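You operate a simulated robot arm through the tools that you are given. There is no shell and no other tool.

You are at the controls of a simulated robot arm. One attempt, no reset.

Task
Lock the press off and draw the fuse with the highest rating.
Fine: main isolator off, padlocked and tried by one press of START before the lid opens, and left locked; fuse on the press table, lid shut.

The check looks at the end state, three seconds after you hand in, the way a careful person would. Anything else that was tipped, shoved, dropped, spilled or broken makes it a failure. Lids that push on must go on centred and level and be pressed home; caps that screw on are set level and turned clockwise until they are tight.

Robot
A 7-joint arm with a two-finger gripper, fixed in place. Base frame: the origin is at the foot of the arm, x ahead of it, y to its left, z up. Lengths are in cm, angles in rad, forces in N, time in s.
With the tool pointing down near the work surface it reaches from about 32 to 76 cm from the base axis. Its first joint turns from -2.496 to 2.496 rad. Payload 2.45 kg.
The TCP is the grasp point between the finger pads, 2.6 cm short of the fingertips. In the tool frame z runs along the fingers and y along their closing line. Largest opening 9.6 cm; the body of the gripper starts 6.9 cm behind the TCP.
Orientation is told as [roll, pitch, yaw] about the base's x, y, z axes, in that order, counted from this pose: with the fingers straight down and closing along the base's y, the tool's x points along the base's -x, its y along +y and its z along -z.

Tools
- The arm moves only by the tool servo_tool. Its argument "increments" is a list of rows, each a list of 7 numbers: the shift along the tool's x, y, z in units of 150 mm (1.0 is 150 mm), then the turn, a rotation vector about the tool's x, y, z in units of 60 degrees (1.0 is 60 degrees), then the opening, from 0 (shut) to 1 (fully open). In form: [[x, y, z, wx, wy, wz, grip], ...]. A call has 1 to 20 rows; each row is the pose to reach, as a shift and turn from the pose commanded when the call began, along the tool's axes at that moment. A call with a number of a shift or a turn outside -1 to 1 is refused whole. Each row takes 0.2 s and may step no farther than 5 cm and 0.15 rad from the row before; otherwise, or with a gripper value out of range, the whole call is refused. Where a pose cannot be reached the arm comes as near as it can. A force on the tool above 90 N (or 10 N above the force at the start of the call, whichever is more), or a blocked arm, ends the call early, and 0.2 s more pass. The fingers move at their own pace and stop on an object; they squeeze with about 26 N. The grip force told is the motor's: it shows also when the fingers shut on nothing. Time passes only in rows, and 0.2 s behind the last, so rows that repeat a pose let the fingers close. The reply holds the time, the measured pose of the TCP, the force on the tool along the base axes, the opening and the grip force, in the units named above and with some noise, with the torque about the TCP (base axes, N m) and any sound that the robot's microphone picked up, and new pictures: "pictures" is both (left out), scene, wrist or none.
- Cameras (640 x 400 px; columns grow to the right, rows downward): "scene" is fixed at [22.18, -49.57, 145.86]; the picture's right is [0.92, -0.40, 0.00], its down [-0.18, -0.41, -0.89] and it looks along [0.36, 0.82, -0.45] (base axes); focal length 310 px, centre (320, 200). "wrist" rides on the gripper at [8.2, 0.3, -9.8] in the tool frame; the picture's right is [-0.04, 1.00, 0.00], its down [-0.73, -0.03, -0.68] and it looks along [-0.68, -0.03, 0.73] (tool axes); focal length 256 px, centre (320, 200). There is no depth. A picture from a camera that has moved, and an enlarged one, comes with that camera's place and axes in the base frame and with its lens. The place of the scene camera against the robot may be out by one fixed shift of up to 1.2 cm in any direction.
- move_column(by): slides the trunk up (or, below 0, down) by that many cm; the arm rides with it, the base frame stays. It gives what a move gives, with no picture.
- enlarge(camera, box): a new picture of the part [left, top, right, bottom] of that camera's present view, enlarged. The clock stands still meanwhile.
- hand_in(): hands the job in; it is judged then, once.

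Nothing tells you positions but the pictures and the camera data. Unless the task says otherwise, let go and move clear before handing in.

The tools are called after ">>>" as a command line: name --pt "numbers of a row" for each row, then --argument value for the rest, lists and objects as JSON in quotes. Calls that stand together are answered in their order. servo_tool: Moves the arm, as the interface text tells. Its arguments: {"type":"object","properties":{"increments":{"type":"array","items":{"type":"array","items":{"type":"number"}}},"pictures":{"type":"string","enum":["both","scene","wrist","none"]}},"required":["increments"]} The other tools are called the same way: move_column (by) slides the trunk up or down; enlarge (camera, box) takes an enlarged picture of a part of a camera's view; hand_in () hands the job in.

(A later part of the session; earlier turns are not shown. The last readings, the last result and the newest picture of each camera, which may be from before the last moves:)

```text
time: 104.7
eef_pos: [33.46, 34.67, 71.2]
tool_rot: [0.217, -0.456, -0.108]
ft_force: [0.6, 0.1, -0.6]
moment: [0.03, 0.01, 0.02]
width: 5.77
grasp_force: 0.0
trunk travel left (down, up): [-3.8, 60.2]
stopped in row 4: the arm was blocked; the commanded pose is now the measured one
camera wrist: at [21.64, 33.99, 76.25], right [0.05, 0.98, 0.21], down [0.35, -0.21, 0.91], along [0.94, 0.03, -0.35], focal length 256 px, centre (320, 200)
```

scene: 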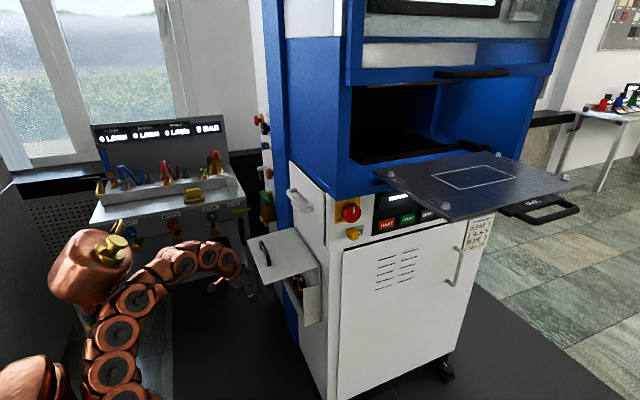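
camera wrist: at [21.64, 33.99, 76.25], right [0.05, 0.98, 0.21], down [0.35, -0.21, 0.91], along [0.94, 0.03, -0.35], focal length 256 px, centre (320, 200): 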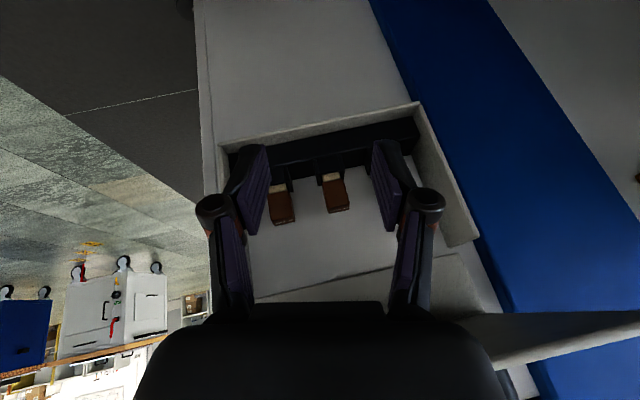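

Pitching directly is limited by the wrist. I'll mirror the approach that worked at the front: stand the tool down further round to the left, roll it sideways, then swing it to +x.

>>> move_column --by 10

>>> servo_tool --pt "0.03 0.02 0 0.045 0.11 -0.013 0.6" --pt "0.06 0.04 0 0.09 0.22 -0.026 0.6" --pt "0.09 0.06 0 0.134 0.33 -0.04 0.6" --pt "0.12 0.08 0 0.178 0.44 -0.053 0.6" --pictures "none"

>>> servo_tool --pt "0 0.05 0 0 0 -0.125 0.6" --pt "0.03 0.1 0 0 0 -0.25 0.6" --pt "0.06 0.15 0 0 0 -0.375 0.6" --pt "0.1 0.2 0 0 0 -0.5 0.6" --pt "0.14 0.25 0 0 0 -0.625 0.6" --pt "0.18 0.3 0 0 0 -0.75 0.6" --pt "0.22 0.37 0 0 0 -0.875 0.6" --pt "0.25 0.45 0 0 0 -1.0 0.6" --pictures "both"

```text
time: 106.0
eef_pos: [33.37, 34.5, 81.28]
tool_rot: [0.22, -0.461, -0.108]
ft_force: [-3.2, -0.1, 0.1]
moment: [-0.01, 0.03, 0.06]
width: 5.74
grasp_force: 0.1
trunk travel left (down, up): [-13.8, 50.2]
```

```text
time: 107.0
eef_pos: [31.34, 36.06, 81.56]
tool_rot: [0.011, -0.023, 0.009]
ft_force: [0.1, -0.1, 0.1]
moment: [0.0, -0.02, 0.04]
width: 5.78
grasp_force: 0.0
trunk travel left (down, up): [-13.8, 50.2]
```

```text
time: 108.8
eef_pos: [27.59, 42.75, 81.26]
tool_rot: [-0.011, -0.019, 1.059]
ft_force: [0.4, 0.5, 0.2]
moment: [0.01, 0.01, 0.0]
width: 5.76
grasp_force: 0.0
trunk travel left (down, up): [-13.8, 50.2]
camera wrist: at [23.04, 35.71, 91.03], right [-0.85, 0.53, -0.01], down [0.37, 0.62, 0.69], along [0.37, 0.59, -0.72], focal length 256 px, centre (320, 200)
```

scene: 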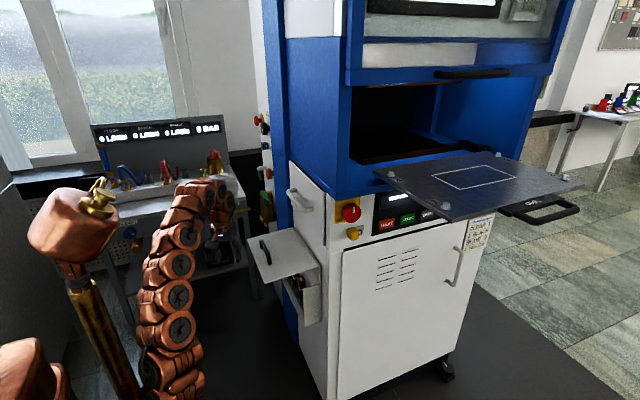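
wrist: 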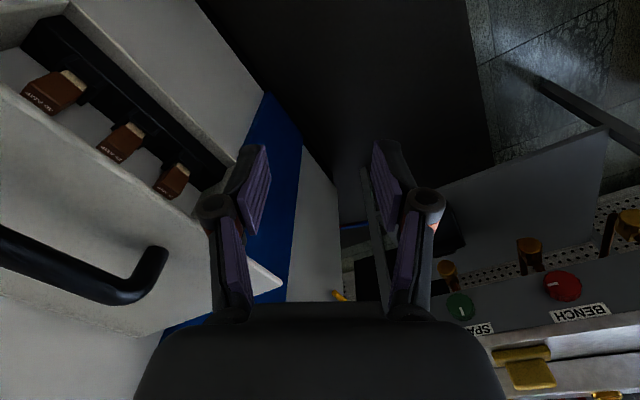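

>>> servo_tool --pt "0 0 0 0.125 0 0 0.6" --pt "0 0 0 0.25 0 0 0.6" --pt "0 0 0 0.375 0 0 0.6" --pt "0 0 0 0.5 0 0 0.6" --pt "0 0 0 0.625 0 0 0.6" --pt "0 0 0 0.75 0 0 0.6" --pt "0 0 0 0.875 0 0 0.6" --pt "0 0 0 1.0 0 0 0.6" --pictures "both"

```text
time: 110.6
eef_pos: [29.06, 42.24, 81.11]
tool_rot: [-1.033, -0.014, 1.026]
ft_force: [-0.2, 1.1, -0.5]
moment: [0.03, 0.03, 0.0]
width: 5.74
grasp_force: 0.0
trunk travel left (down, up): [-13.8, 50.2]
camera wrist: at [17.36, 39.63, 85.83], right [-0.41, 0.31, -0.86], down [-0.11, 0.92, 0.38], along [0.91, 0.25, -0.34], focal length 256 px, centre (320, 200)
```

scene: 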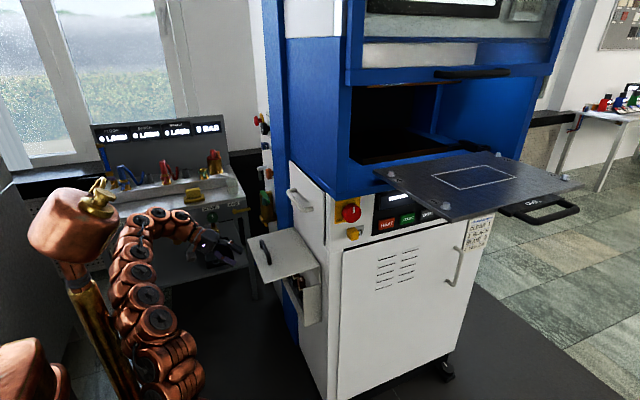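
wrist: 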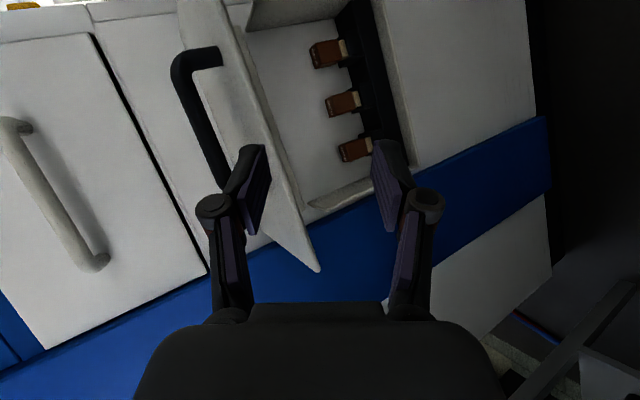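

That route works. I'll finish levelling and drop below the lid.

>>> servo_tool --pt "0 0.15 0.088 0.1 0 0 0.6" --pt "0 0.3 0.176 0.2 0 0 0.6" --pt "0 0.45 0.264 0.3 0 0 0.6" --pt "0 0.6 0.352 0.4 0 0 0.6" --pt "0 0.745 0.44 0.5 0 0 0.6" --pictures "both"

```text
time: 111.8
eef_pos: [29.59, 41.9, 68.41]
tool_rot: [-1.563, -0.019, 1.012]
ft_force: [0.3, -0.2, -0.1]
moment: [0.04, -0.02, -0.02]
width: 5.76
grasp_force: 0.0
trunk travel left (down, up): [-13.8, 50.2]
camera wrist: at [16.9, 40.25, 67.91], right [0.03, 0.06, -1.0], down [-0.19, 0.98, 0.05], along [0.98, 0.19, 0.04], focal length 256 px, centre (320, 200)
```

scene: 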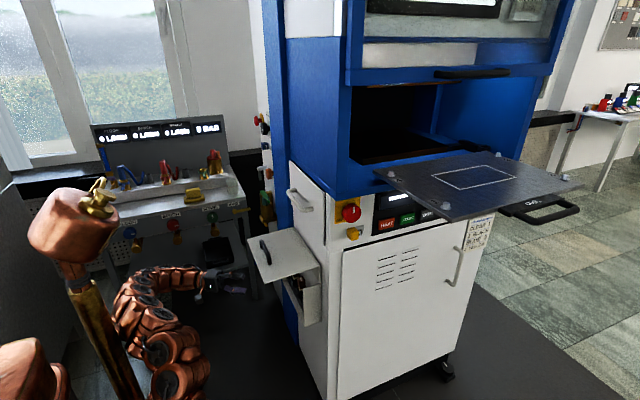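
wrist: 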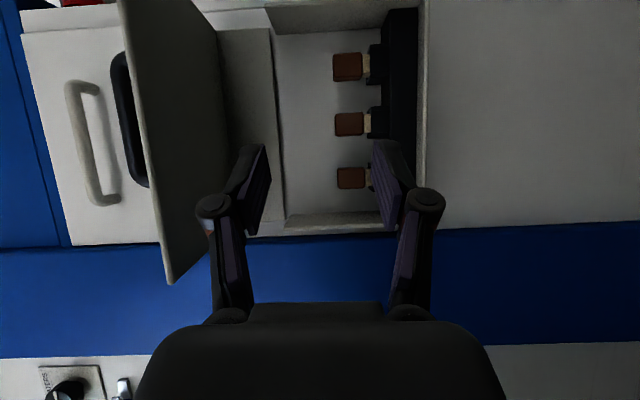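

Great view: the 40 AMP fuse is at about (51, 30.2, 65), with its body roughly 2.8 cm wide in y. Next I'll roll the gripper so the fingers close along y (camera below) and turn to face +x.

>>> servo_tool --pt "0 0 0 0 0 0.125 0.6" --pt "0 0 0 0 0 0.25 0.6" --pt "0 0 0 0 0 0.375 0.6" --pt "0 0 0 0 0 0.5 0.6" --pt "0 0 0 0 0 0.625 0.6" --pt "0 0 0 0 0 0.75 0.6" --pt "0 0 0 0 0 0.875 0.6" --pt "0 0 0 0 0 1.0 0.6" --pictures "none"

>>> servo_tool --pt "0 0 0 0 0 0.125 0.6" --pt "0 0 0 0 0 0.25 0.6" --pt "0 0 0 0 0 0.375 0.6" --pt "0 0 0 0 0 0.5 0.6" --pictures "both"

```text
time: 113.6
eef_pos: [29.41, 42.04, 68.05]
tool_rot: [-1.567, -1.064, 1.014]
ft_force: [0.2, -0.5, -0.3]
moment: [0.0, 0.03, -0.01]
width: 5.78
grasp_force: 0.1
trunk travel left (down, up): [-13.8, 50.2]
```

```text
time: 114.6
eef_pos: [29.35, 42.11, 68.14]
tool_rot: [1.556, -1.555, -2.106]
ft_force: [0.7, 0.4, 0.2]
moment: [-0.02, 0.0, 0.0]
width: 5.74
grasp_force: 0.2
trunk travel left (down, up): [-13.8, 50.2]
camera wrist: at [21.13, 47.73, 59.96], right [0.52, 0.85, 0.06], down [-0.6, 0.32, 0.73], along [0.61, -0.42, 0.68], focal length 256 px, centre (320, 200)
```

scene: 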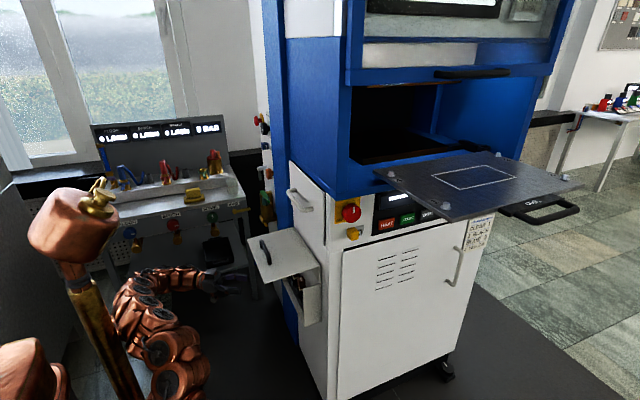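
wrist: 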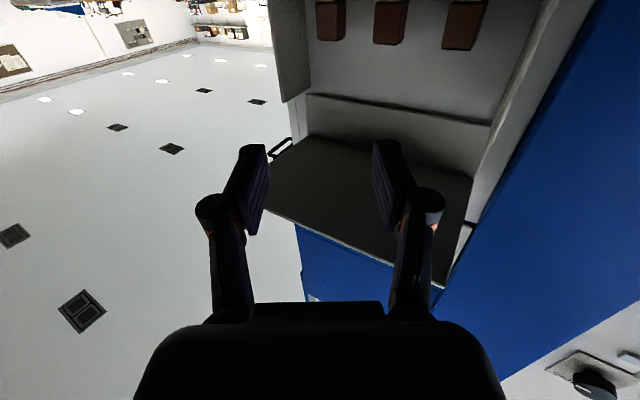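

>>> servo_tool --pt "0.03 -0.006 0.18 -0.02 0 0 0.6" --pt "0.06 -0.012 0.37 -0.05 0 0 0.6" --pt "0.09 -0.018 0.56 -0.07 0 0 0.6" --pt "0.12 -0.024 0.74 -0.1 0 0 0.6" --pt "0.14 -0.03 0.926 -0.12 0 0 0.6" --pictures "both"

>>> enlarge --camera "wrist" --box '[200, 0, 480, 200]'

```text
time: 115.5
eef_pos: [40.45, 33.93, 66.17]
tool_rot: [2.926, -1.56, 2.769]
ft_force: [0.0, 0.0, 0.5]
moment: [0.01, -0.02, 0.0]
width: 5.77
grasp_force: 0.0
trunk travel left (down, up): [-13.8, 50.2]
stopped in row 4: the arm was blocked; the commanded pose is now the measured one
camera wrist: at [32.44, 39.59, 57.97], right [0.55, 0.83, 0.04], down [-0.59, 0.35, 0.73], along [0.59, -0.43, 0.69], focal length 256 px, centre (320, 200)
```

scene: 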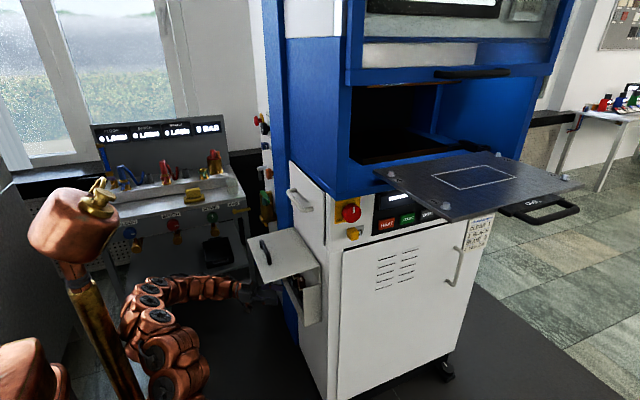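
wrist: 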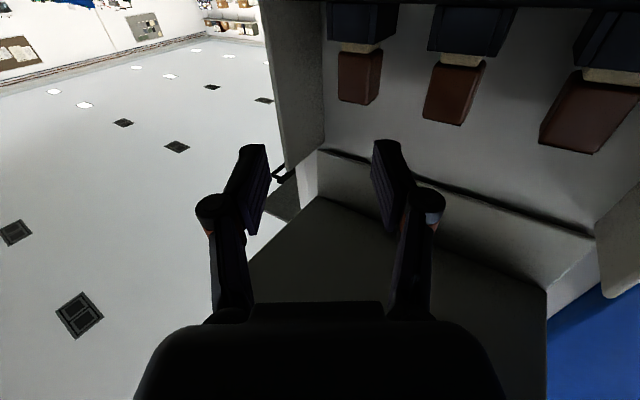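

```text
2.00 times, centred on (340, 100) of wrist
camera zoom: at [32.44, 39.59, 57.97], right [0.55, 0.83, 0.04], down [-0.59, 0.35, 0.73], along [0.59, -0.43, 0.69], focal length 512 px, centre (280, 400)
```

zoom: 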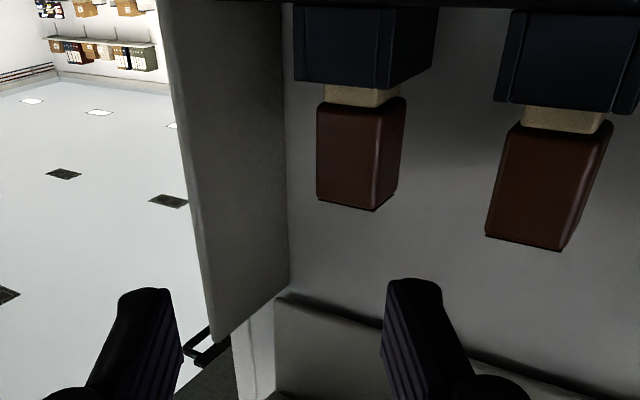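

>>> servo_tool --pt "0 0 0.06 0 0 0 0.6" --pt "0 0 0.12 0 0 0 0.6" --pictures "none"

>>> enlarge --camera "scene" --box '[80, 220, 340, 400]'

```text
time: 116.1
eef_pos: [41.75, 32.88, 66.36]
tool_rot: [2.8, -1.556, 2.897]
ft_force: [0.0, -0.4, 0.1]
moment: [-0.03, 0.02, -0.02]
width: 5.75
grasp_force: 0.1
trunk travel left (down, up): [-13.8, 50.2]
```

```text
2.22 times, centred on (210, 310) of scene
camera zoom: at [22.18, -49.57, 145.86], right [0.92, -0.4, 0.0], down [-0.18, -0.41, -0.89], along [0.36, 0.82, -0.45], focal length 689 px, centre (564, -44)
```

zoom: 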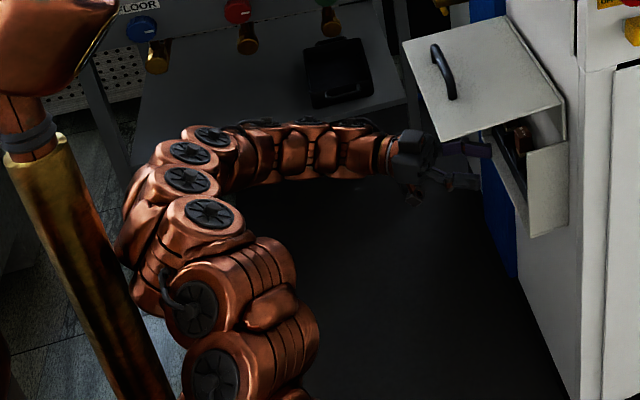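

Short, slow steps do work; the earlier "blocked" was probably joint-speed lag. I'll yaw toward +x in fine steps.

>>> servo_tool --pt "0 0 0.01 -0.025 0 0 0.6" --pt "0 0 0.02 -0.05 0 0 0.6" --pt "0 0 0.03 -0.075 0 0 0.6" --pt "0 0 0.04 -0.1 0 0 0.6" --pt "0 0 0.05 -0.125 0 0 0.6" --pt "0 0 0.06 -0.15 0 0 0.6" --pictures "wrist"

```text
time: 117.6
eef_pos: [46.7, 26.81, 65.78]
tool_rot: [-2.198, -1.557, 1.628]
ft_force: [-0.1, 0.0, 0.4]
moment: [0.01, -0.02, -0.02]
width: 5.74
grasp_force: 0.1
trunk travel left (down, up): [-13.8, 50.2]
stopped in row 6: the arm was blocked; the commanded pose is now the measured one
camera wrist: at [38.55, 32.29, 57.54], right [0.54, 0.84, 0.03], down [-0.59, 0.35, 0.73], along [0.6, -0.41, 0.68], focal length 256 px, centre (320, 200)
```

wrist: 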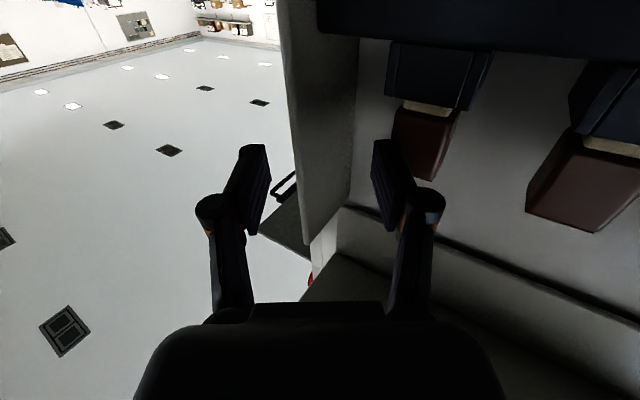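

The wrist can't yaw further here (forearm and tool nearly aligned, a singular pose). I'll back straight out, then raise the trunk so the arm reaches down from above and has bend to spare.

>>> servo_tool --pt "0 0 -0.12 0 0 0 0.6" --pt "0 0 -0.24 0 0 0 0.6" --pt "0 0 -0.36 0 0 0 0.6" --pt "0 0 -0.48 0 0 0 0.6" --pt "0 0 -0.6 0 0 0 0.6" --pt "0 0.03 -0.72 0 0 0 0.6" --pt "0 0.06 -0.84 0 0 0 0.6" --pt "0 0.1 -0.95 0 0 0 0.6" --pictures "both"

```text
time: 119.6
eef_pos: [37.91, 33.64, 65.12]
tool_rot: [-1.021, -1.549, 0.376]
ft_force: [-0.3, -0.5, 0.9]
moment: [-0.01, 0.01, 0.02]
width: 5.77
grasp_force: 0.1
trunk travel left (down, up): [-13.8, 50.2]
stopped in row 8: the arm was blocked; the commanded pose is now the measured one
camera wrist: at [29.99, 39.71, 57.13], right [0.6, 0.8, 0.02], down [-0.54, 0.39, 0.74], along [0.58, -0.46, 0.67], focal length 256 px, centre (320, 200)
```

scene: 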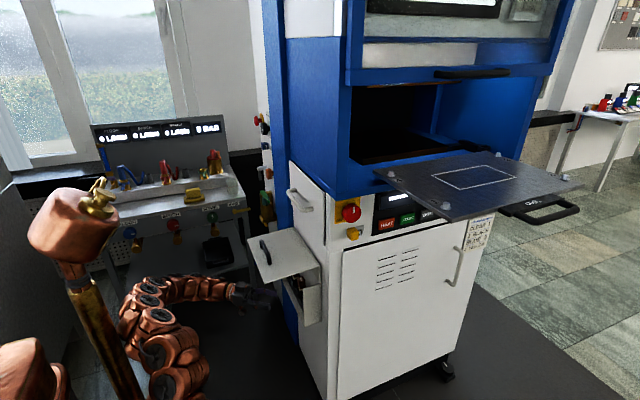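
wrist: 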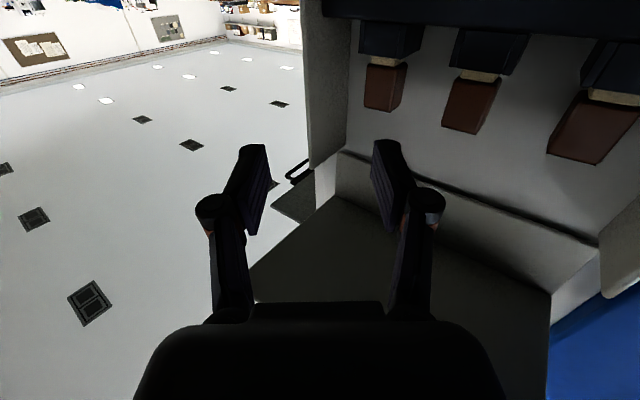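

>>> servo_tool --pt "0 0 -0.08 0 0 0 0.6" --pt "0 0 -0.16 0 0 0 0.6" --pt "0 0 -0.24 0 0 0 0.6" --pt "0 0 -0.32 0 0 0 0.6" --pt "0 0 -0.4 0 0 0 0.6" --pt "0 0 -0.48 0 0 0 0.6" --pictures "none"

>>> move_column --by 18

```text
time: 121.0
eef_pos: [31.82, 38.2, 65.28]
tool_rot: [-1.051, -1.554, 0.413]
ft_force: [-0.8, 0.9, 0.0]
moment: [-0.01, 0.01, -0.01]
width: 5.76
grasp_force: 0.0
trunk travel left (down, up): [-13.8, 50.2]
```

```text
time: 123.0
eef_pos: [31.92, 38.17, 83.36]
tool_rot: [-0.962, -1.552, 0.321]
ft_force: [0.5, -0.7, -0.1]
moment: [-0.01, -0.02, 0.02]
width: 5.77
grasp_force: 0.1
trunk travel left (down, up): [-31.8, 32.2]
```

>>> servo_tool --pt "0 0 -0.1 0 0 0 0.6" --pt "0.12 0 -0.15 0 0 0 0.6" --pt "0.24 0 -0.15 0 0 0 0.6" --pt "0.36 0 -0.15 0 0 0 0.6" --pt "0.48 0 -0.15 0 0 0 0.6" --pt "0.6 0 -0.15 0 0 0 0.6" --pt "0.72 0 -0.15 0 0 0 0.6" --pt "0.84 0 -0.15 0 0 0 0.6" --pt "0.98 0 -0.15 0 0 0 0.6" --pictures "both"

```text
time: 125.0
eef_pos: [29.85, 39.42, 68.6]
tool_rot: [-0.891, -1.551, 0.252]
ft_force: [0.1, -0.5, -0.2]
moment: [-0.02, 0.05, -0.01]
width: 5.78
grasp_force: 0.0
trunk travel left (down, up): [-31.8, 32.2]
camera wrist: at [21.94, 45.45, 60.58], right [0.6, 0.8, 0.03], down [-0.55, 0.39, 0.74], along [0.59, -0.46, 0.67], focal length 256 px, centre (320, 200)
```

scene: 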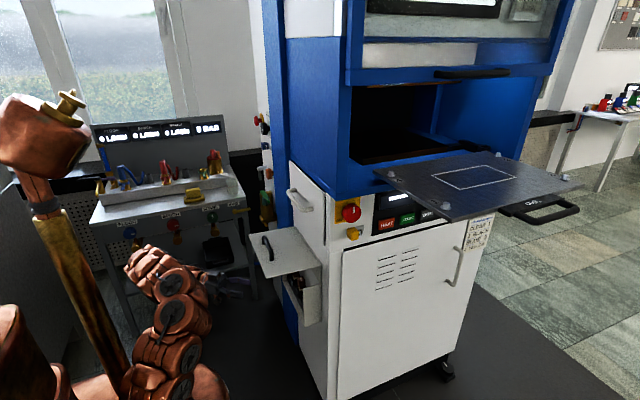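
wrist: 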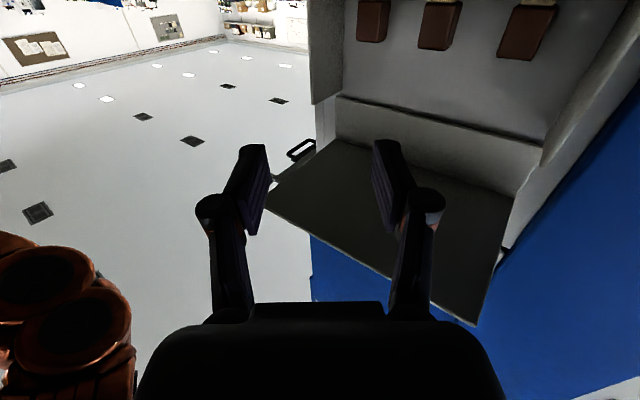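

>>> servo_tool --pt "0 0 0.03 -0.05 0 0 0.6" --pt "0 0 0.06 -0.1 0 0 0.6" --pt "0 0 0.09 -0.15 0 0 0.6" --pt "0 0 0.12 -0.2 0 0 0.6" --pictures "wrist"

```text
time: 126.0
eef_pos: [31.45, 38.35, 68.61]
tool_rot: [-0.761, -1.55, 0.331]
ft_force: [-0.4, -0.2, -0.3]
moment: [0.0, 0.03, 0.0]
width: 5.77
grasp_force: 0.0
trunk travel left (down, up): [-31.8, 32.2]
camera wrist: at [22.32, 42.65, 60.57], right [0.42, 0.91, 0.03], down [-0.61, 0.26, 0.74], along [0.67, -0.33, 0.67], focal length 256 px, centre (320, 200)
```

wrist: 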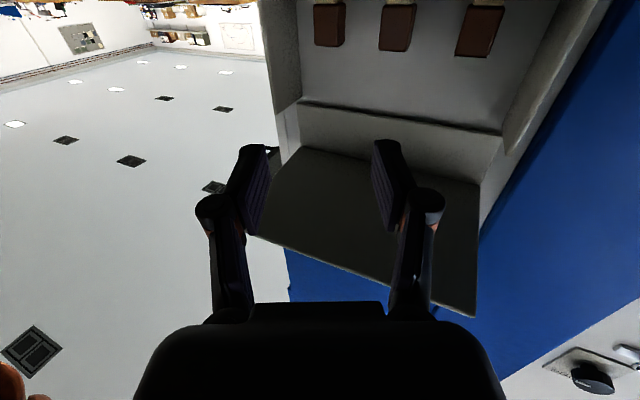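

Yaw works at this trunk height. I'll continue to face +x while moving toward the fuse.

>>> servo_tool --pt "0.026 -0.03 0.09 -0.05 0 0 0.6" --pt "0.052 -0.06 0.18 -0.1 0 0 0.6" --pt "0.078 -0.09 0.27 -0.15 0 0 0.6" --pt "0.104 -0.125 0.37 -0.2 0 0 0.6" --pt "0.13 -0.16 0.46 -0.25 0 0 0.6" --pt "0.155 -0.19 0.56 -0.3 0 0 0.6" --pt "0.18 -0.22 0.65 -0.36 0 0 0.6" --pt "0.207 -0.253 0.745 -0.42 0 0 0.6" --pictures "both"

```text
time: 127.2
eef_pos: [41.01, 28.25, 66.4]
tool_rot: [-0.425, -1.546, 0.07]
ft_force: [-0.7, 0.0, -0.6]
moment: [0.02, 0.02, -0.02]
width: 5.75
grasp_force: 0.0
trunk travel left (down, up): [-31.8, 32.2]
stopped in row 5: the arm was blocked; the commanded pose is now the measured one
camera wrist: at [31.54, 31.82, 58.6], right [0.35, 0.94, 0.03], down [-0.63, 0.21, 0.75], along [0.7, -0.28, 0.66], focal length 256 px, centre (320, 200)
```

scene: 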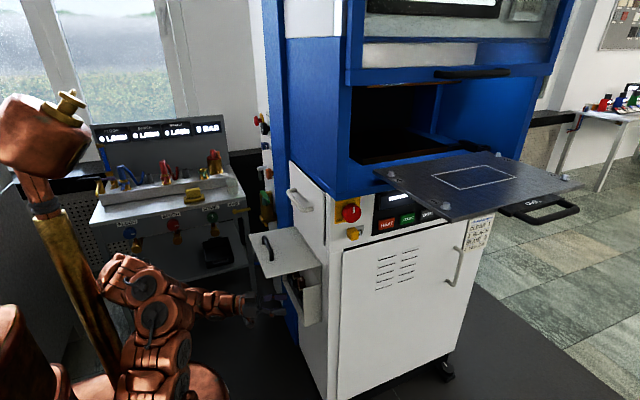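
wrist: 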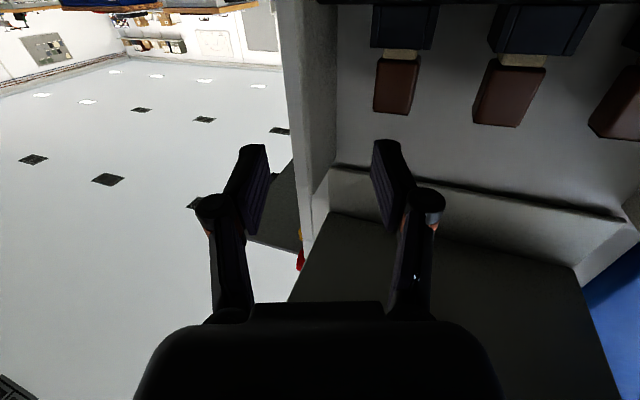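

I'm at 20° yaw now. I need more downward reach, so I'll back off, raise the trunk again and repeat.

>>> servo_tool --pt "0 0.0 -0.1 0 0 0 0.6" --pt "0 0.0 -0.2 0 0 0 0.6" --pt "0 0.02 -0.3 0 0 0 0.6" --pt "0 0.05 -0.4 0 0 0 0.6" --pt "0 0.08 -0.5 0 0 0 0.6" --pt "0 0.12 -0.6 0 0 0 0.6" --pt "0 0.16 -0.7 0 0 0 0.6" --pt "0 0.2 -0.8 0 0 0 0.6" --pictures "none"

```text
time: 129.2
eef_pos: [33.95, 31.99, 66.16]
tool_rot: [-0.563, -1.533, 0.097]
ft_force: [0.3, 0.2, 0.6]
moment: [-0.01, -0.01, 0.02]
width: 5.75
grasp_force: 0.1
trunk travel left (down, up): [-31.8, 32.2]
stopped in row 8: the arm was blocked; the commanded pose is now the measured one
```

>>> servo_tool --pt "0 0.03 -0.04 0.02 0 0 0.6" --pt "0 0.06 -0.08 0.04 0 0 0.6" --pt "0 0.1 -0.12 0.06 0 0 0.6" --pt "0 0.14 -0.16 0.08 0 0 0.6" --pt "0 0.18 -0.2 0.1 0 0 0.6" --pt "0 0.22 -0.24 0.12 0 0 0.6" --pictures "wrist"

```text
time: 130.6
eef_pos: [31.9, 36.85, 66.31]
tool_rot: [-0.653, -1.535, 0.069]
ft_force: [-0.1, 0.5, -0.4]
moment: [-0.01, 0.03, -0.02]
width: 5.76
grasp_force: 0.1
trunk travel left (down, up): [-31.8, 32.2]
camera wrist: at [23.6, 42.49, 58.46], right [0.55, 0.83, 0.02], down [-0.56, 0.35, 0.75], along [0.62, -0.43, 0.66], focal length 256 px, centre (320, 200)
```

wrist: 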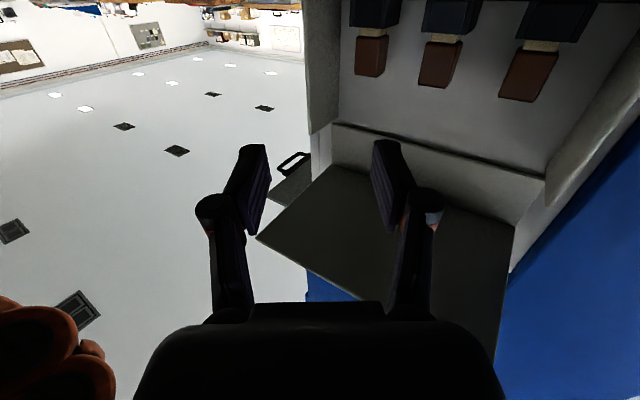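

>>> servo_tool --pt "0 0 -0.08 0 0 0 0.6" --pt "0 0.02 -0.15 0 0 0 0.6" --pt "0 0.04 -0.2 0 0 0 0.6" --pictures "none"

>>> move_column --by 16

>>> servo_tool --pt "0.12 0 0 0 0 0 0.6" --pt "0.24 0 0 0 0 0 0.6" --pt "0.36 0 0 0 0 0 0.6" --pt "0.48 0 0 0 0 0 0.6" --pt "0.6 0 0 0 0 0 0.6" --pt "0.72 0 0 0 0 0 0.6" --pt "0.84 0 0 0 0 0 0.6" --pt "0.98 0 0 0 0 0 0.6" --pictures "both"

```text
time: 131.4
eef_pos: [29.67, 38.89, 66.52]
tool_rot: [-0.676, -1.536, 0.088]
ft_force: [0.0, 0.3, 0.2]
moment: [-0.02, -0.03, -0.01]
width: 5.76
grasp_force: 0.0
trunk travel left (down, up): [-31.8, 32.2]
```

```text
time: 133.2
eef_pos: [29.76, 38.77, 82.51]
tool_rot: [-0.673, -1.535, 0.085]
ft_force: [0.2, -0.9, -0.5]
moment: [0.01, -0.01, -0.04]
width: 5.75
grasp_force: 0.0
trunk travel left (down, up): [-47.8, 16.2]
```

```text
time: 135.0
eef_pos: [29.14, 38.87, 67.74]
tool_rot: [-0.655, -1.537, 0.069]
ft_force: [-0.3, -0.3, 0.5]
moment: [0.01, 0.02, -0.02]
width: 5.76
grasp_force: 0.0
trunk travel left (down, up): [-47.8, 16.2]
camera wrist: at [20.84, 44.5, 59.95], right [0.55, 0.83, 0.02], down [-0.56, 0.35, 0.75], along [0.62, -0.43, 0.66], focal length 256 px, centre (320, 200)
```

scene: 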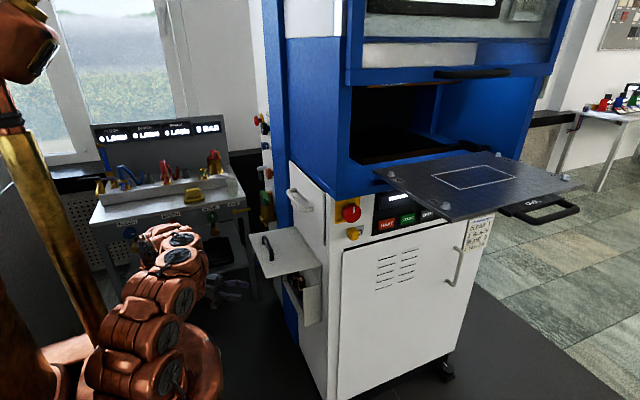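
wrist: 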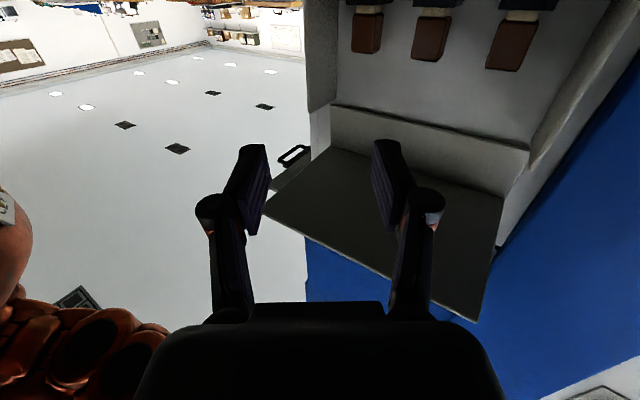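

>>> servo_tool --pt "0 0 0 -0.07 0 0 0.6" --pt "0 0 0 -0.14 0 0 0.6" --pt "0 0 0 -0.21 0 0 0.6" --pt "0 0 0 -0.28 0 0 0.6" --pt "0 0 0 -0.35 0 0 0.6" --pt "0 0 0 -0.42 0 0 0.6" --pt "0 0 0 -0.49 0 0 0.6" --pt "0 0 0 -0.56 0 0 0.6" --pictures "wrist"

```text
time: 136.8
eef_pos: [29.17, 39.13, 68.02]
tool_rot: [-0.217, -1.535, 0.213]
ft_force: [0.6, 0.0, 0.0]
moment: [-0.04, 0.01, 0.0]
width: 5.77
grasp_force: 0.0
out of reach, approached as far as the arm can: row 8
trunk travel left (down, up): [-47.8, 16.2]
camera wrist: at [18.96, 39.47, 60.29], right [0.0, 1.0, 0.03], down [-0.65, -0.02, 0.76], along [0.76, -0.02, 0.65], focal length 256 px, centre (320, 200)
```

wrist: 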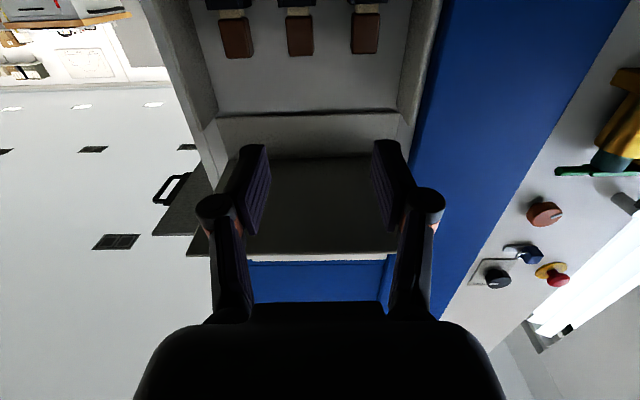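

The tool now faces +x squarely. I'll glide over in front of the 40 AMP fuse.

>>> servo_tool --pt "0.011 -0.06 0.07 0 0 0 0.6" --pt "0.022 -0.12 0.14 0 0 0 0.6" --pt "0.033 -0.18 0.21 0 0 0 0.6" --pt "0.044 -0.24 0.29 0 0 0 0.6" --pt "0.055 -0.3 0.36 0 0 0 0.6" --pt "0.066 -0.36 0.44 0 0 0 0.6" --pt "0.077 -0.42 0.51 0 0 0 0.6" --pt "0.088 -0.48 0.59 0 0 0 0.6" --pt "0.1 -0.54 0.66 0 0 0 0.6" --pt "0.11 -0.604 0.737 0 0 0 0.6" --pictures "both"

```text
time: 139.0
eef_pos: [38.11, 40.54, 68.13]
tool_rot: [-0.27, -1.534, 0.261]
ft_force: [0.3, -0.6, 0.1]
moment: [0.01, 0.01, -0.02]
width: 5.75
grasp_force: 0.0
out of reach, approached as far as the arm can: row 1, 2, 3, 4, 5, 6, 7, 8, 9, 10
trunk travel left (down, up): [-47.8, 16.2]
camera wrist: at [27.96, 40.92, 60.29], right [0.01, 1.0, 0.03], down [-0.65, -0.02, 0.76], along [0.76, -0.03, 0.65], focal length 256 px, centre (320, 200)
```

scene: 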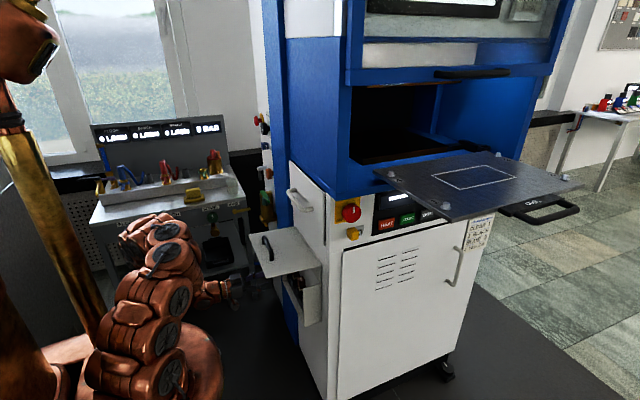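
wrist: 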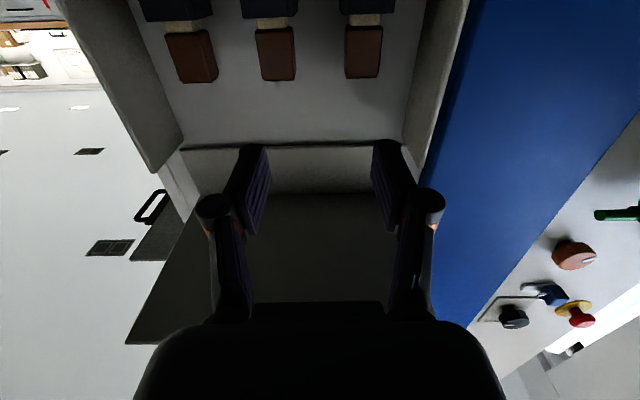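

>>> servo_tool --pt "0 0 0 0 0 0 0.6" --pt "0 0 0.02 0 0 0 0.6" --pictures "none"

```text
time: 139.6
eef_pos: [38.46, 40.99, 68.04]
tool_rot: [-0.206, -1.534, 0.203]
ft_force: [0.9, -0.5, 0.0]
moment: [-0.02, 0.0, 0.02]
width: 5.77
grasp_force: 0.1
out of reach, approached as far as the arm can: row 2
trunk travel left (down, up): [-47.8, 16.2]
```

>>> servo_tool --pt "0 0 0 0 0 -0.08 0.6" --pt "0 0 0 0 0 -0.16 0.6" --pt "0 0 0 0 0 -0.24 0.6" --pt "0 0 0 0 0 -0.33 0.6" --pt "0 -0.06 0.03 0 0 -0.33 0.6" --pt "0 -0.12 0.06 0 0 -0.33 0.6" --pt "0 -0.18 0.09 0 0 -0.33 0.6" --pictures "wrist"

```text
time: 141.2
eef_pos: [39.99, 38.04, 68.05]
tool_rot: [-1.467, -1.223, 1.475]
ft_force: [0.6, 0.0, -0.1]
moment: [-0.01, 0.0, 0.01]
width: 5.78
grasp_force: 0.1
trunk travel left (down, up): [-47.8, 16.2]
camera wrist: at [29.89, 35.48, 60.72], right [-0.01, 0.95, -0.3], down [-0.65, 0.22, 0.72], along [0.76, 0.21, 0.62], focal length 256 px, centre (320, 200)
```

wrist: 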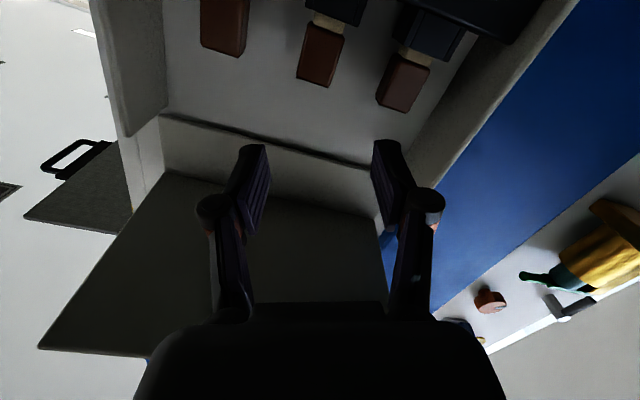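

Confirmed: the last wrist joint was at its limit. I'll roll the other way so the camera ends up above (there's about 16 cm under the lid), which frees the motion.

>>> servo_tool --pt "0 0 0 0 0 -0.125 0.6" --pt "0 0 0 0 0 -0.25 0.6" --pt "0 0 0 0 0 -0.375 0.6" --pt "0 0 0 0 0 -0.5 0.6" --pt "0 0 0 0 0 -0.625 0.6" --pt "0 0 0 0 0 -0.75 0.6" --pt "0 0 0 0 0 -0.875 0.6" --pt "0 0 0 0 0 -1.0 0.6" --pictures "none"

>>> servo_tool --pt "0 0 0 0 0 -0.125 0.6" --pt "0 0 0 0 0 -0.25 0.6" --pt "0 0 0 0 0 -0.375 0.6" --pt "0 0 0 0 0 -0.5 0.6" --pt "0 0 0 0 0 -0.625 0.6" --pt "0 0 0 0 0 -0.75 0.6" --pt "0 0 0 0 0 -0.875 0.6" --pt "0 0 0 0 0 -1.0 0.6" --pictures "wrist"

```text
time: 143.0
eef_pos: [40.06, 37.9, 68.13]
tool_rot: [-1.534, -0.172, 1.564]
ft_force: [0.4, -0.3, -0.5]
moment: [-0.02, 0.0, 0.02]
width: 5.73
grasp_force: 0.1
trunk travel left (down, up): [-47.8, 16.2]
```

```text
time: 144.8
eef_pos: [39.88, 38.08, 68.17]
tool_rot: [-1.515, 0.873, 1.614]
ft_force: [0.0, 0.2, 0.5]
moment: [0.04, 0.0, 0.02]
width: 5.79
grasp_force: 0.1
trunk travel left (down, up): [-47.8, 16.2]
camera wrist: at [30.24, 32.5, 74.54], right [-0.02, -0.74, -0.67], down [-0.7, 0.49, -0.52], along [0.72, 0.46, -0.53], focal length 256 px, centre (320, 200)
```

wrist: 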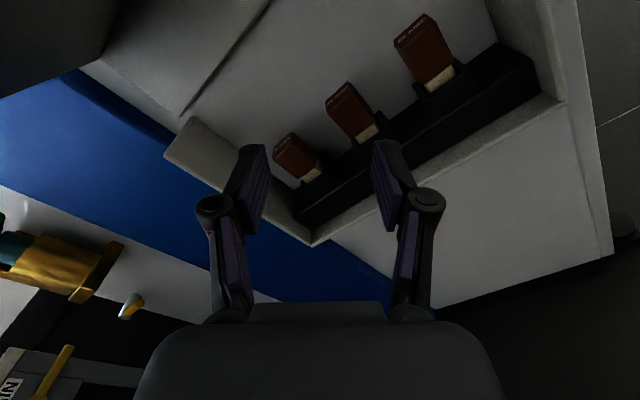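

>>> servo_tool --pt "0 0 0 0 0 -0.11 0.6" --pt "0 0 0 0 0 -0.22 0.6" --pt "0 0 0 0 0 -0.33 0.6" --pt "0 0 0 0 0 -0.44 0.6" --pt "0 0 0 0 0 -0.55 0.6" --pt "0 0 0 0 0 -0.667 0.6" --pictures "both"

>>> enlarge --camera "wrist" --box '[220, 20, 540, 220]'

```text
time: 146.2
eef_pos: [39.97, 38.02, 68.14]
tool_rot: [0.033, 1.536, -3.106]
ft_force: [0.1, -0.6, 0.4]
moment: [0.0, -0.02, 0.0]
width: 5.77
grasp_force: 0.1
trunk travel left (down, up): [-47.8, 16.2]
camera wrist: at [30.42, 37.67, 76.65], right [0.0, -1.0, -0.04], down [-0.7, 0.03, -0.71], along [0.71, 0.03, -0.7], focal length 256 px, centre (320, 200)
```

scene: 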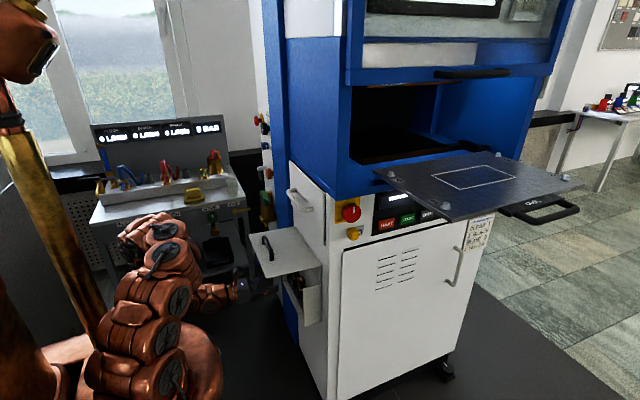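
wrist: 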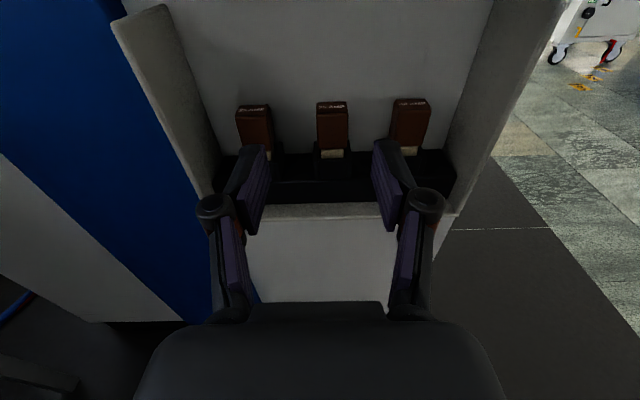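

```text
2.00 times, centred on (380, 120) of wrist
camera zoom: at [30.42, 37.67, 76.65], right [0.0, -1.0, -0.04], down [-0.7, 0.03, -0.71], along [0.71, 0.03, -0.7], focal length 512 px, centre (200, 360)
```

zoom: 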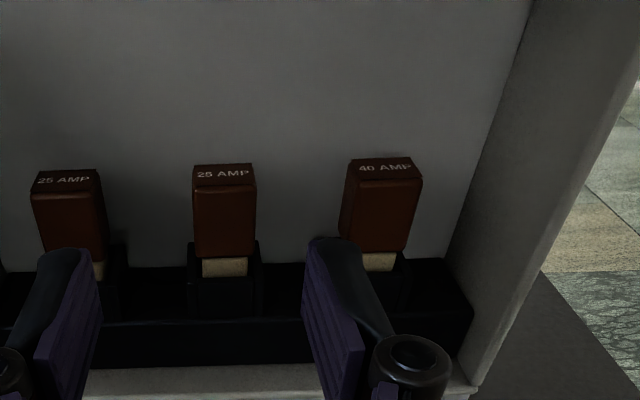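

Clear view: 25, 25 and **40 AMP** (right-hand one, y≈30.6, x≈50–52, z≈63.5–67.3). I'll line up with it.

>>> servo_tool --pt "-0.03 0.08 0.017 0 0 0 0.6" --pt "-0.06 0.16 0.035 0 0 0 0.6" --pt "-0.09 0.25 0.052 0 0 0 0.6" --pt "-0.12 0.33 0.07 0 0 0 0.6" --pt "-0.15 0.41 0.087 0 0 0 0.6" --pt "-0.175 0.493 0.104 0 0 0 0.6" --pictures "both"

>>> enlarge --camera "wrist" --box '[200, 40, 440, 210]'

```text
time: 147.6
eef_pos: [41.48, 30.59, 65.44]
tool_rot: [0.003, 1.535, -3.14]
ft_force: [-0.9, 1.0, 0.1]
moment: [0.02, 0.0, 0.01]
width: 5.78
grasp_force: 0.0
trunk travel left (down, up): [-47.8, 16.2]
camera wrist: at [31.95, 30.26, 73.99], right [0.0, -1.0, -0.04], down [-0.7, 0.03, -0.71], along [0.71, 0.03, -0.7], focal length 256 px, centre (320, 200)
```

scene: 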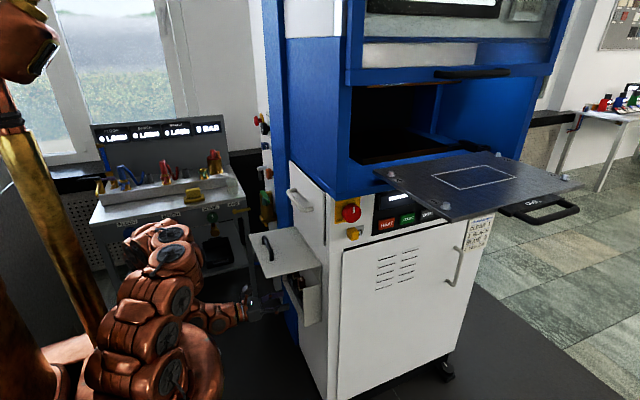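
wrist: 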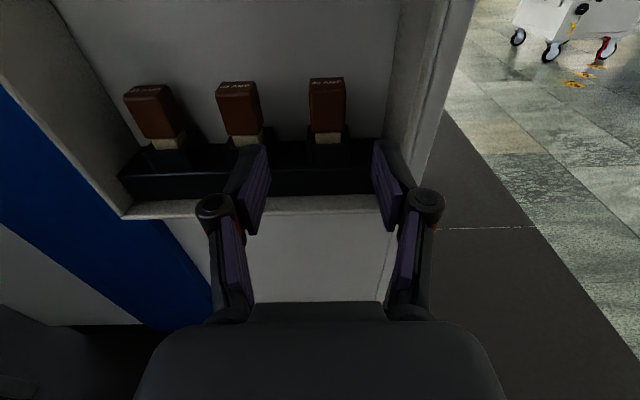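

```text
2.35 times, centred on (320, 125) of wrist
camera zoom: at [31.95, 30.26, 73.99], right [0.0, -1.0, -0.04], down [-0.7, 0.03, -0.71], along [0.71, 0.03, -0.7], focal length 602 px, centre (320, 376)
```

zoom: 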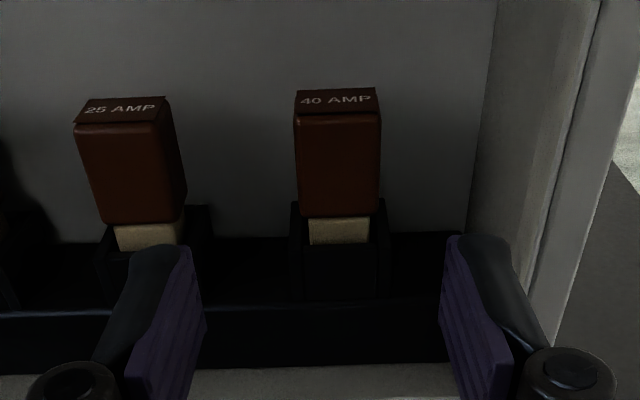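

>>> servo_tool --pt "0.002 0.01 0.09 0 0 0 0.6" --pt "0.004 0.02 0.18 0 0 0 0.6" --pt "0.006 0.03 0.27 0 0 0 0.6" --pt "0.008 0.03 0.36 0 0 0 0.6" --pt "0.01 0.03 0.45 0 0 0 0.6" --pt "0.012 0.03 0.54 0 0 0 0.6" --pt "0.012 0.03 0.54 0 0 0 0.6" --pictures "wrist"

>>> enlarge --camera "wrist" --box '[200, 60, 440, 230]'

```text
time: 149.2
eef_pos: [49.58, 30.19, 65.43]
tool_rot: [-0.001, 1.536, 3.142]
ft_force: [0.2, -0.6, 0.7]
moment: [-0.03, 0.0, -0.03]
width: 5.8
grasp_force: 0.1
trunk travel left (down, up): [-47.8, 16.2]
camera wrist: at [39.99, 29.76, 73.95], right [0.0, -1.0, -0.04], down [-0.7, 0.03, -0.71], along [0.71, 0.03, -0.7], focal length 256 px, centre (320, 200)
```

wrist: 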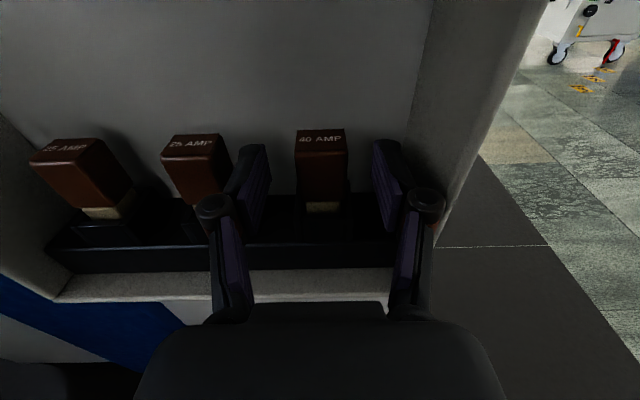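

```text
2.35 times, centred on (320, 145) of wrist
camera zoom: at [39.99, 29.76, 73.95], right [0.0, -1.0, -0.04], down [-0.7, 0.03, -0.71], along [0.71, 0.03, -0.7], focal length 602 px, centre (320, 329)
```

zoom: 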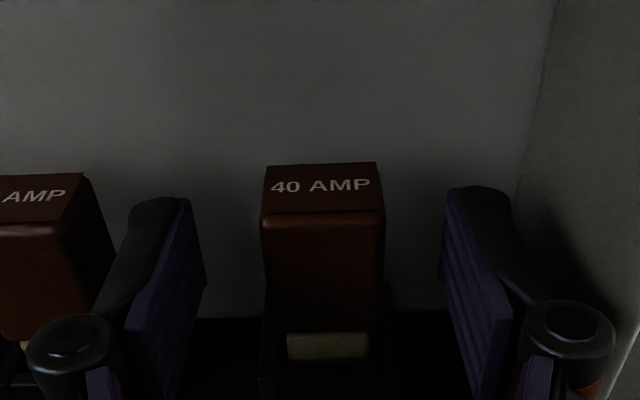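

Centred on the fuse. A touch further in, then close.

>>> servo_tool --pt "0 0 0.02 0 0 0 0.6" --pt "0 0 0.04 0 0 0 0.45" --pt "0 0 0.04 0 0 0 0.3" --pt "0 0 0.04 0 0 0 0.2" --pt "0 0 0.04 0 0 0 0.15" --pt "0 0 0.04 0 0 0 0.15" --pictures "wrist"

```text
time: 150.6
eef_pos: [50.33, 30.0, 65.38]
tool_rot: [-0.005, 1.537, 3.136]
ft_force: [0.9, -0.6, 0.4]
moment: [-0.01, -0.05, 0.01]
width: 2.75
grasp_force: 26.3
trunk travel left (down, up): [-47.8, 16.2]
camera wrist: at [40.62, 29.77, 73.91], right [0.0, -1.0, -0.04], down [-0.7, 0.03, -0.71], along [0.71, 0.03, -0.7], focal length 256 px, centre (320, 200)
```

wrist: 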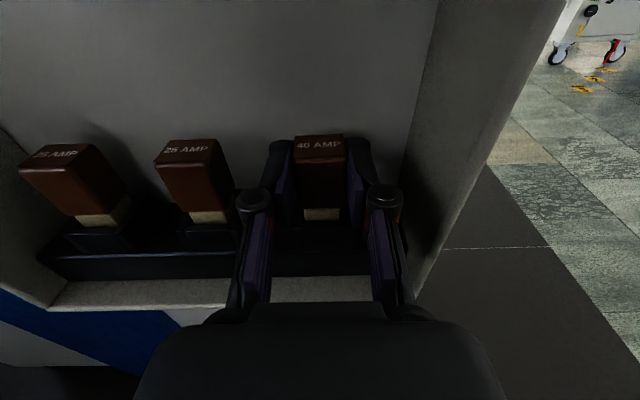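

Gripped (2.75 cm). I'll draw the fuse straight up, slowly.

>>> servo_tool --pt "0.035 0 -0.001 0 0 0 0.1" --pt "0.07 0 -0.002 0 0 0 0.1" --pt "0.105 0 -0.003 0 0 0 0.1" --pt "0.14 0 -0.004 0 0 0 0.1" --pictures "both"

>>> enlarge --camera "wrist" --box '[200, 60, 440, 230]'

```text
time: 151.6
eef_pos: [50.25, 30.19, 67.4]
tool_rot: [0.004, 1.538, -3.135]
ft_force: [0.7, -0.2, -0.9]
moment: [0.0, 0.02, 0.0]
width: 2.72
grasp_force: 26.3
trunk travel left (down, up): [-47.8, 16.2]
camera wrist: at [40.67, 29.76, 76.0], right [0.0, -1.0, -0.04], down [-0.7, 0.03, -0.71], along [0.71, 0.03, -0.7], focal length 256 px, centre (320, 200)
```

scene: 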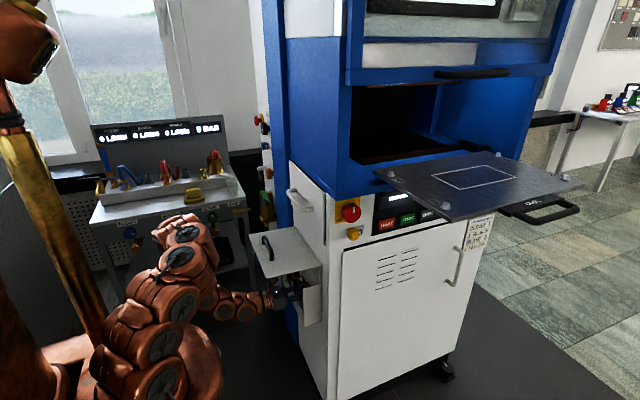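
wrist: 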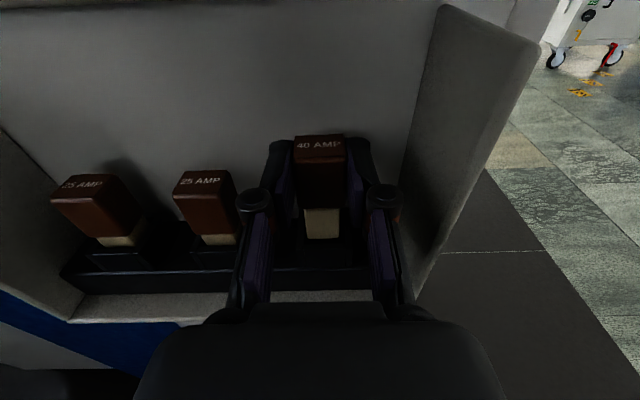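

```text
2.35 times, centred on (320, 145) of wrist
camera zoom: at [40.67, 29.76, 76.0], right [0.0, -1.0, -0.04], down [-0.7, 0.03, -0.71], along [0.71, 0.03, -0.7], focal length 602 px, centre (320, 329)
```

zoom: 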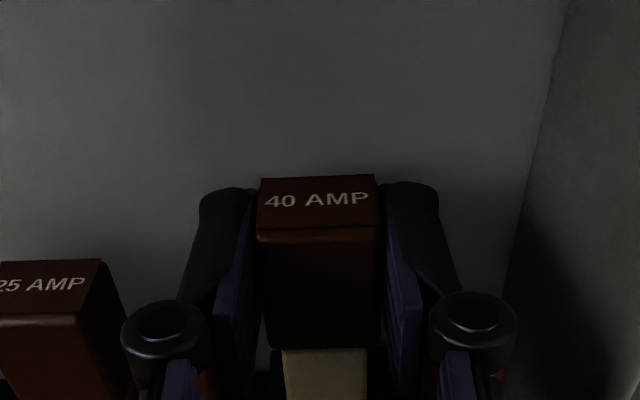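

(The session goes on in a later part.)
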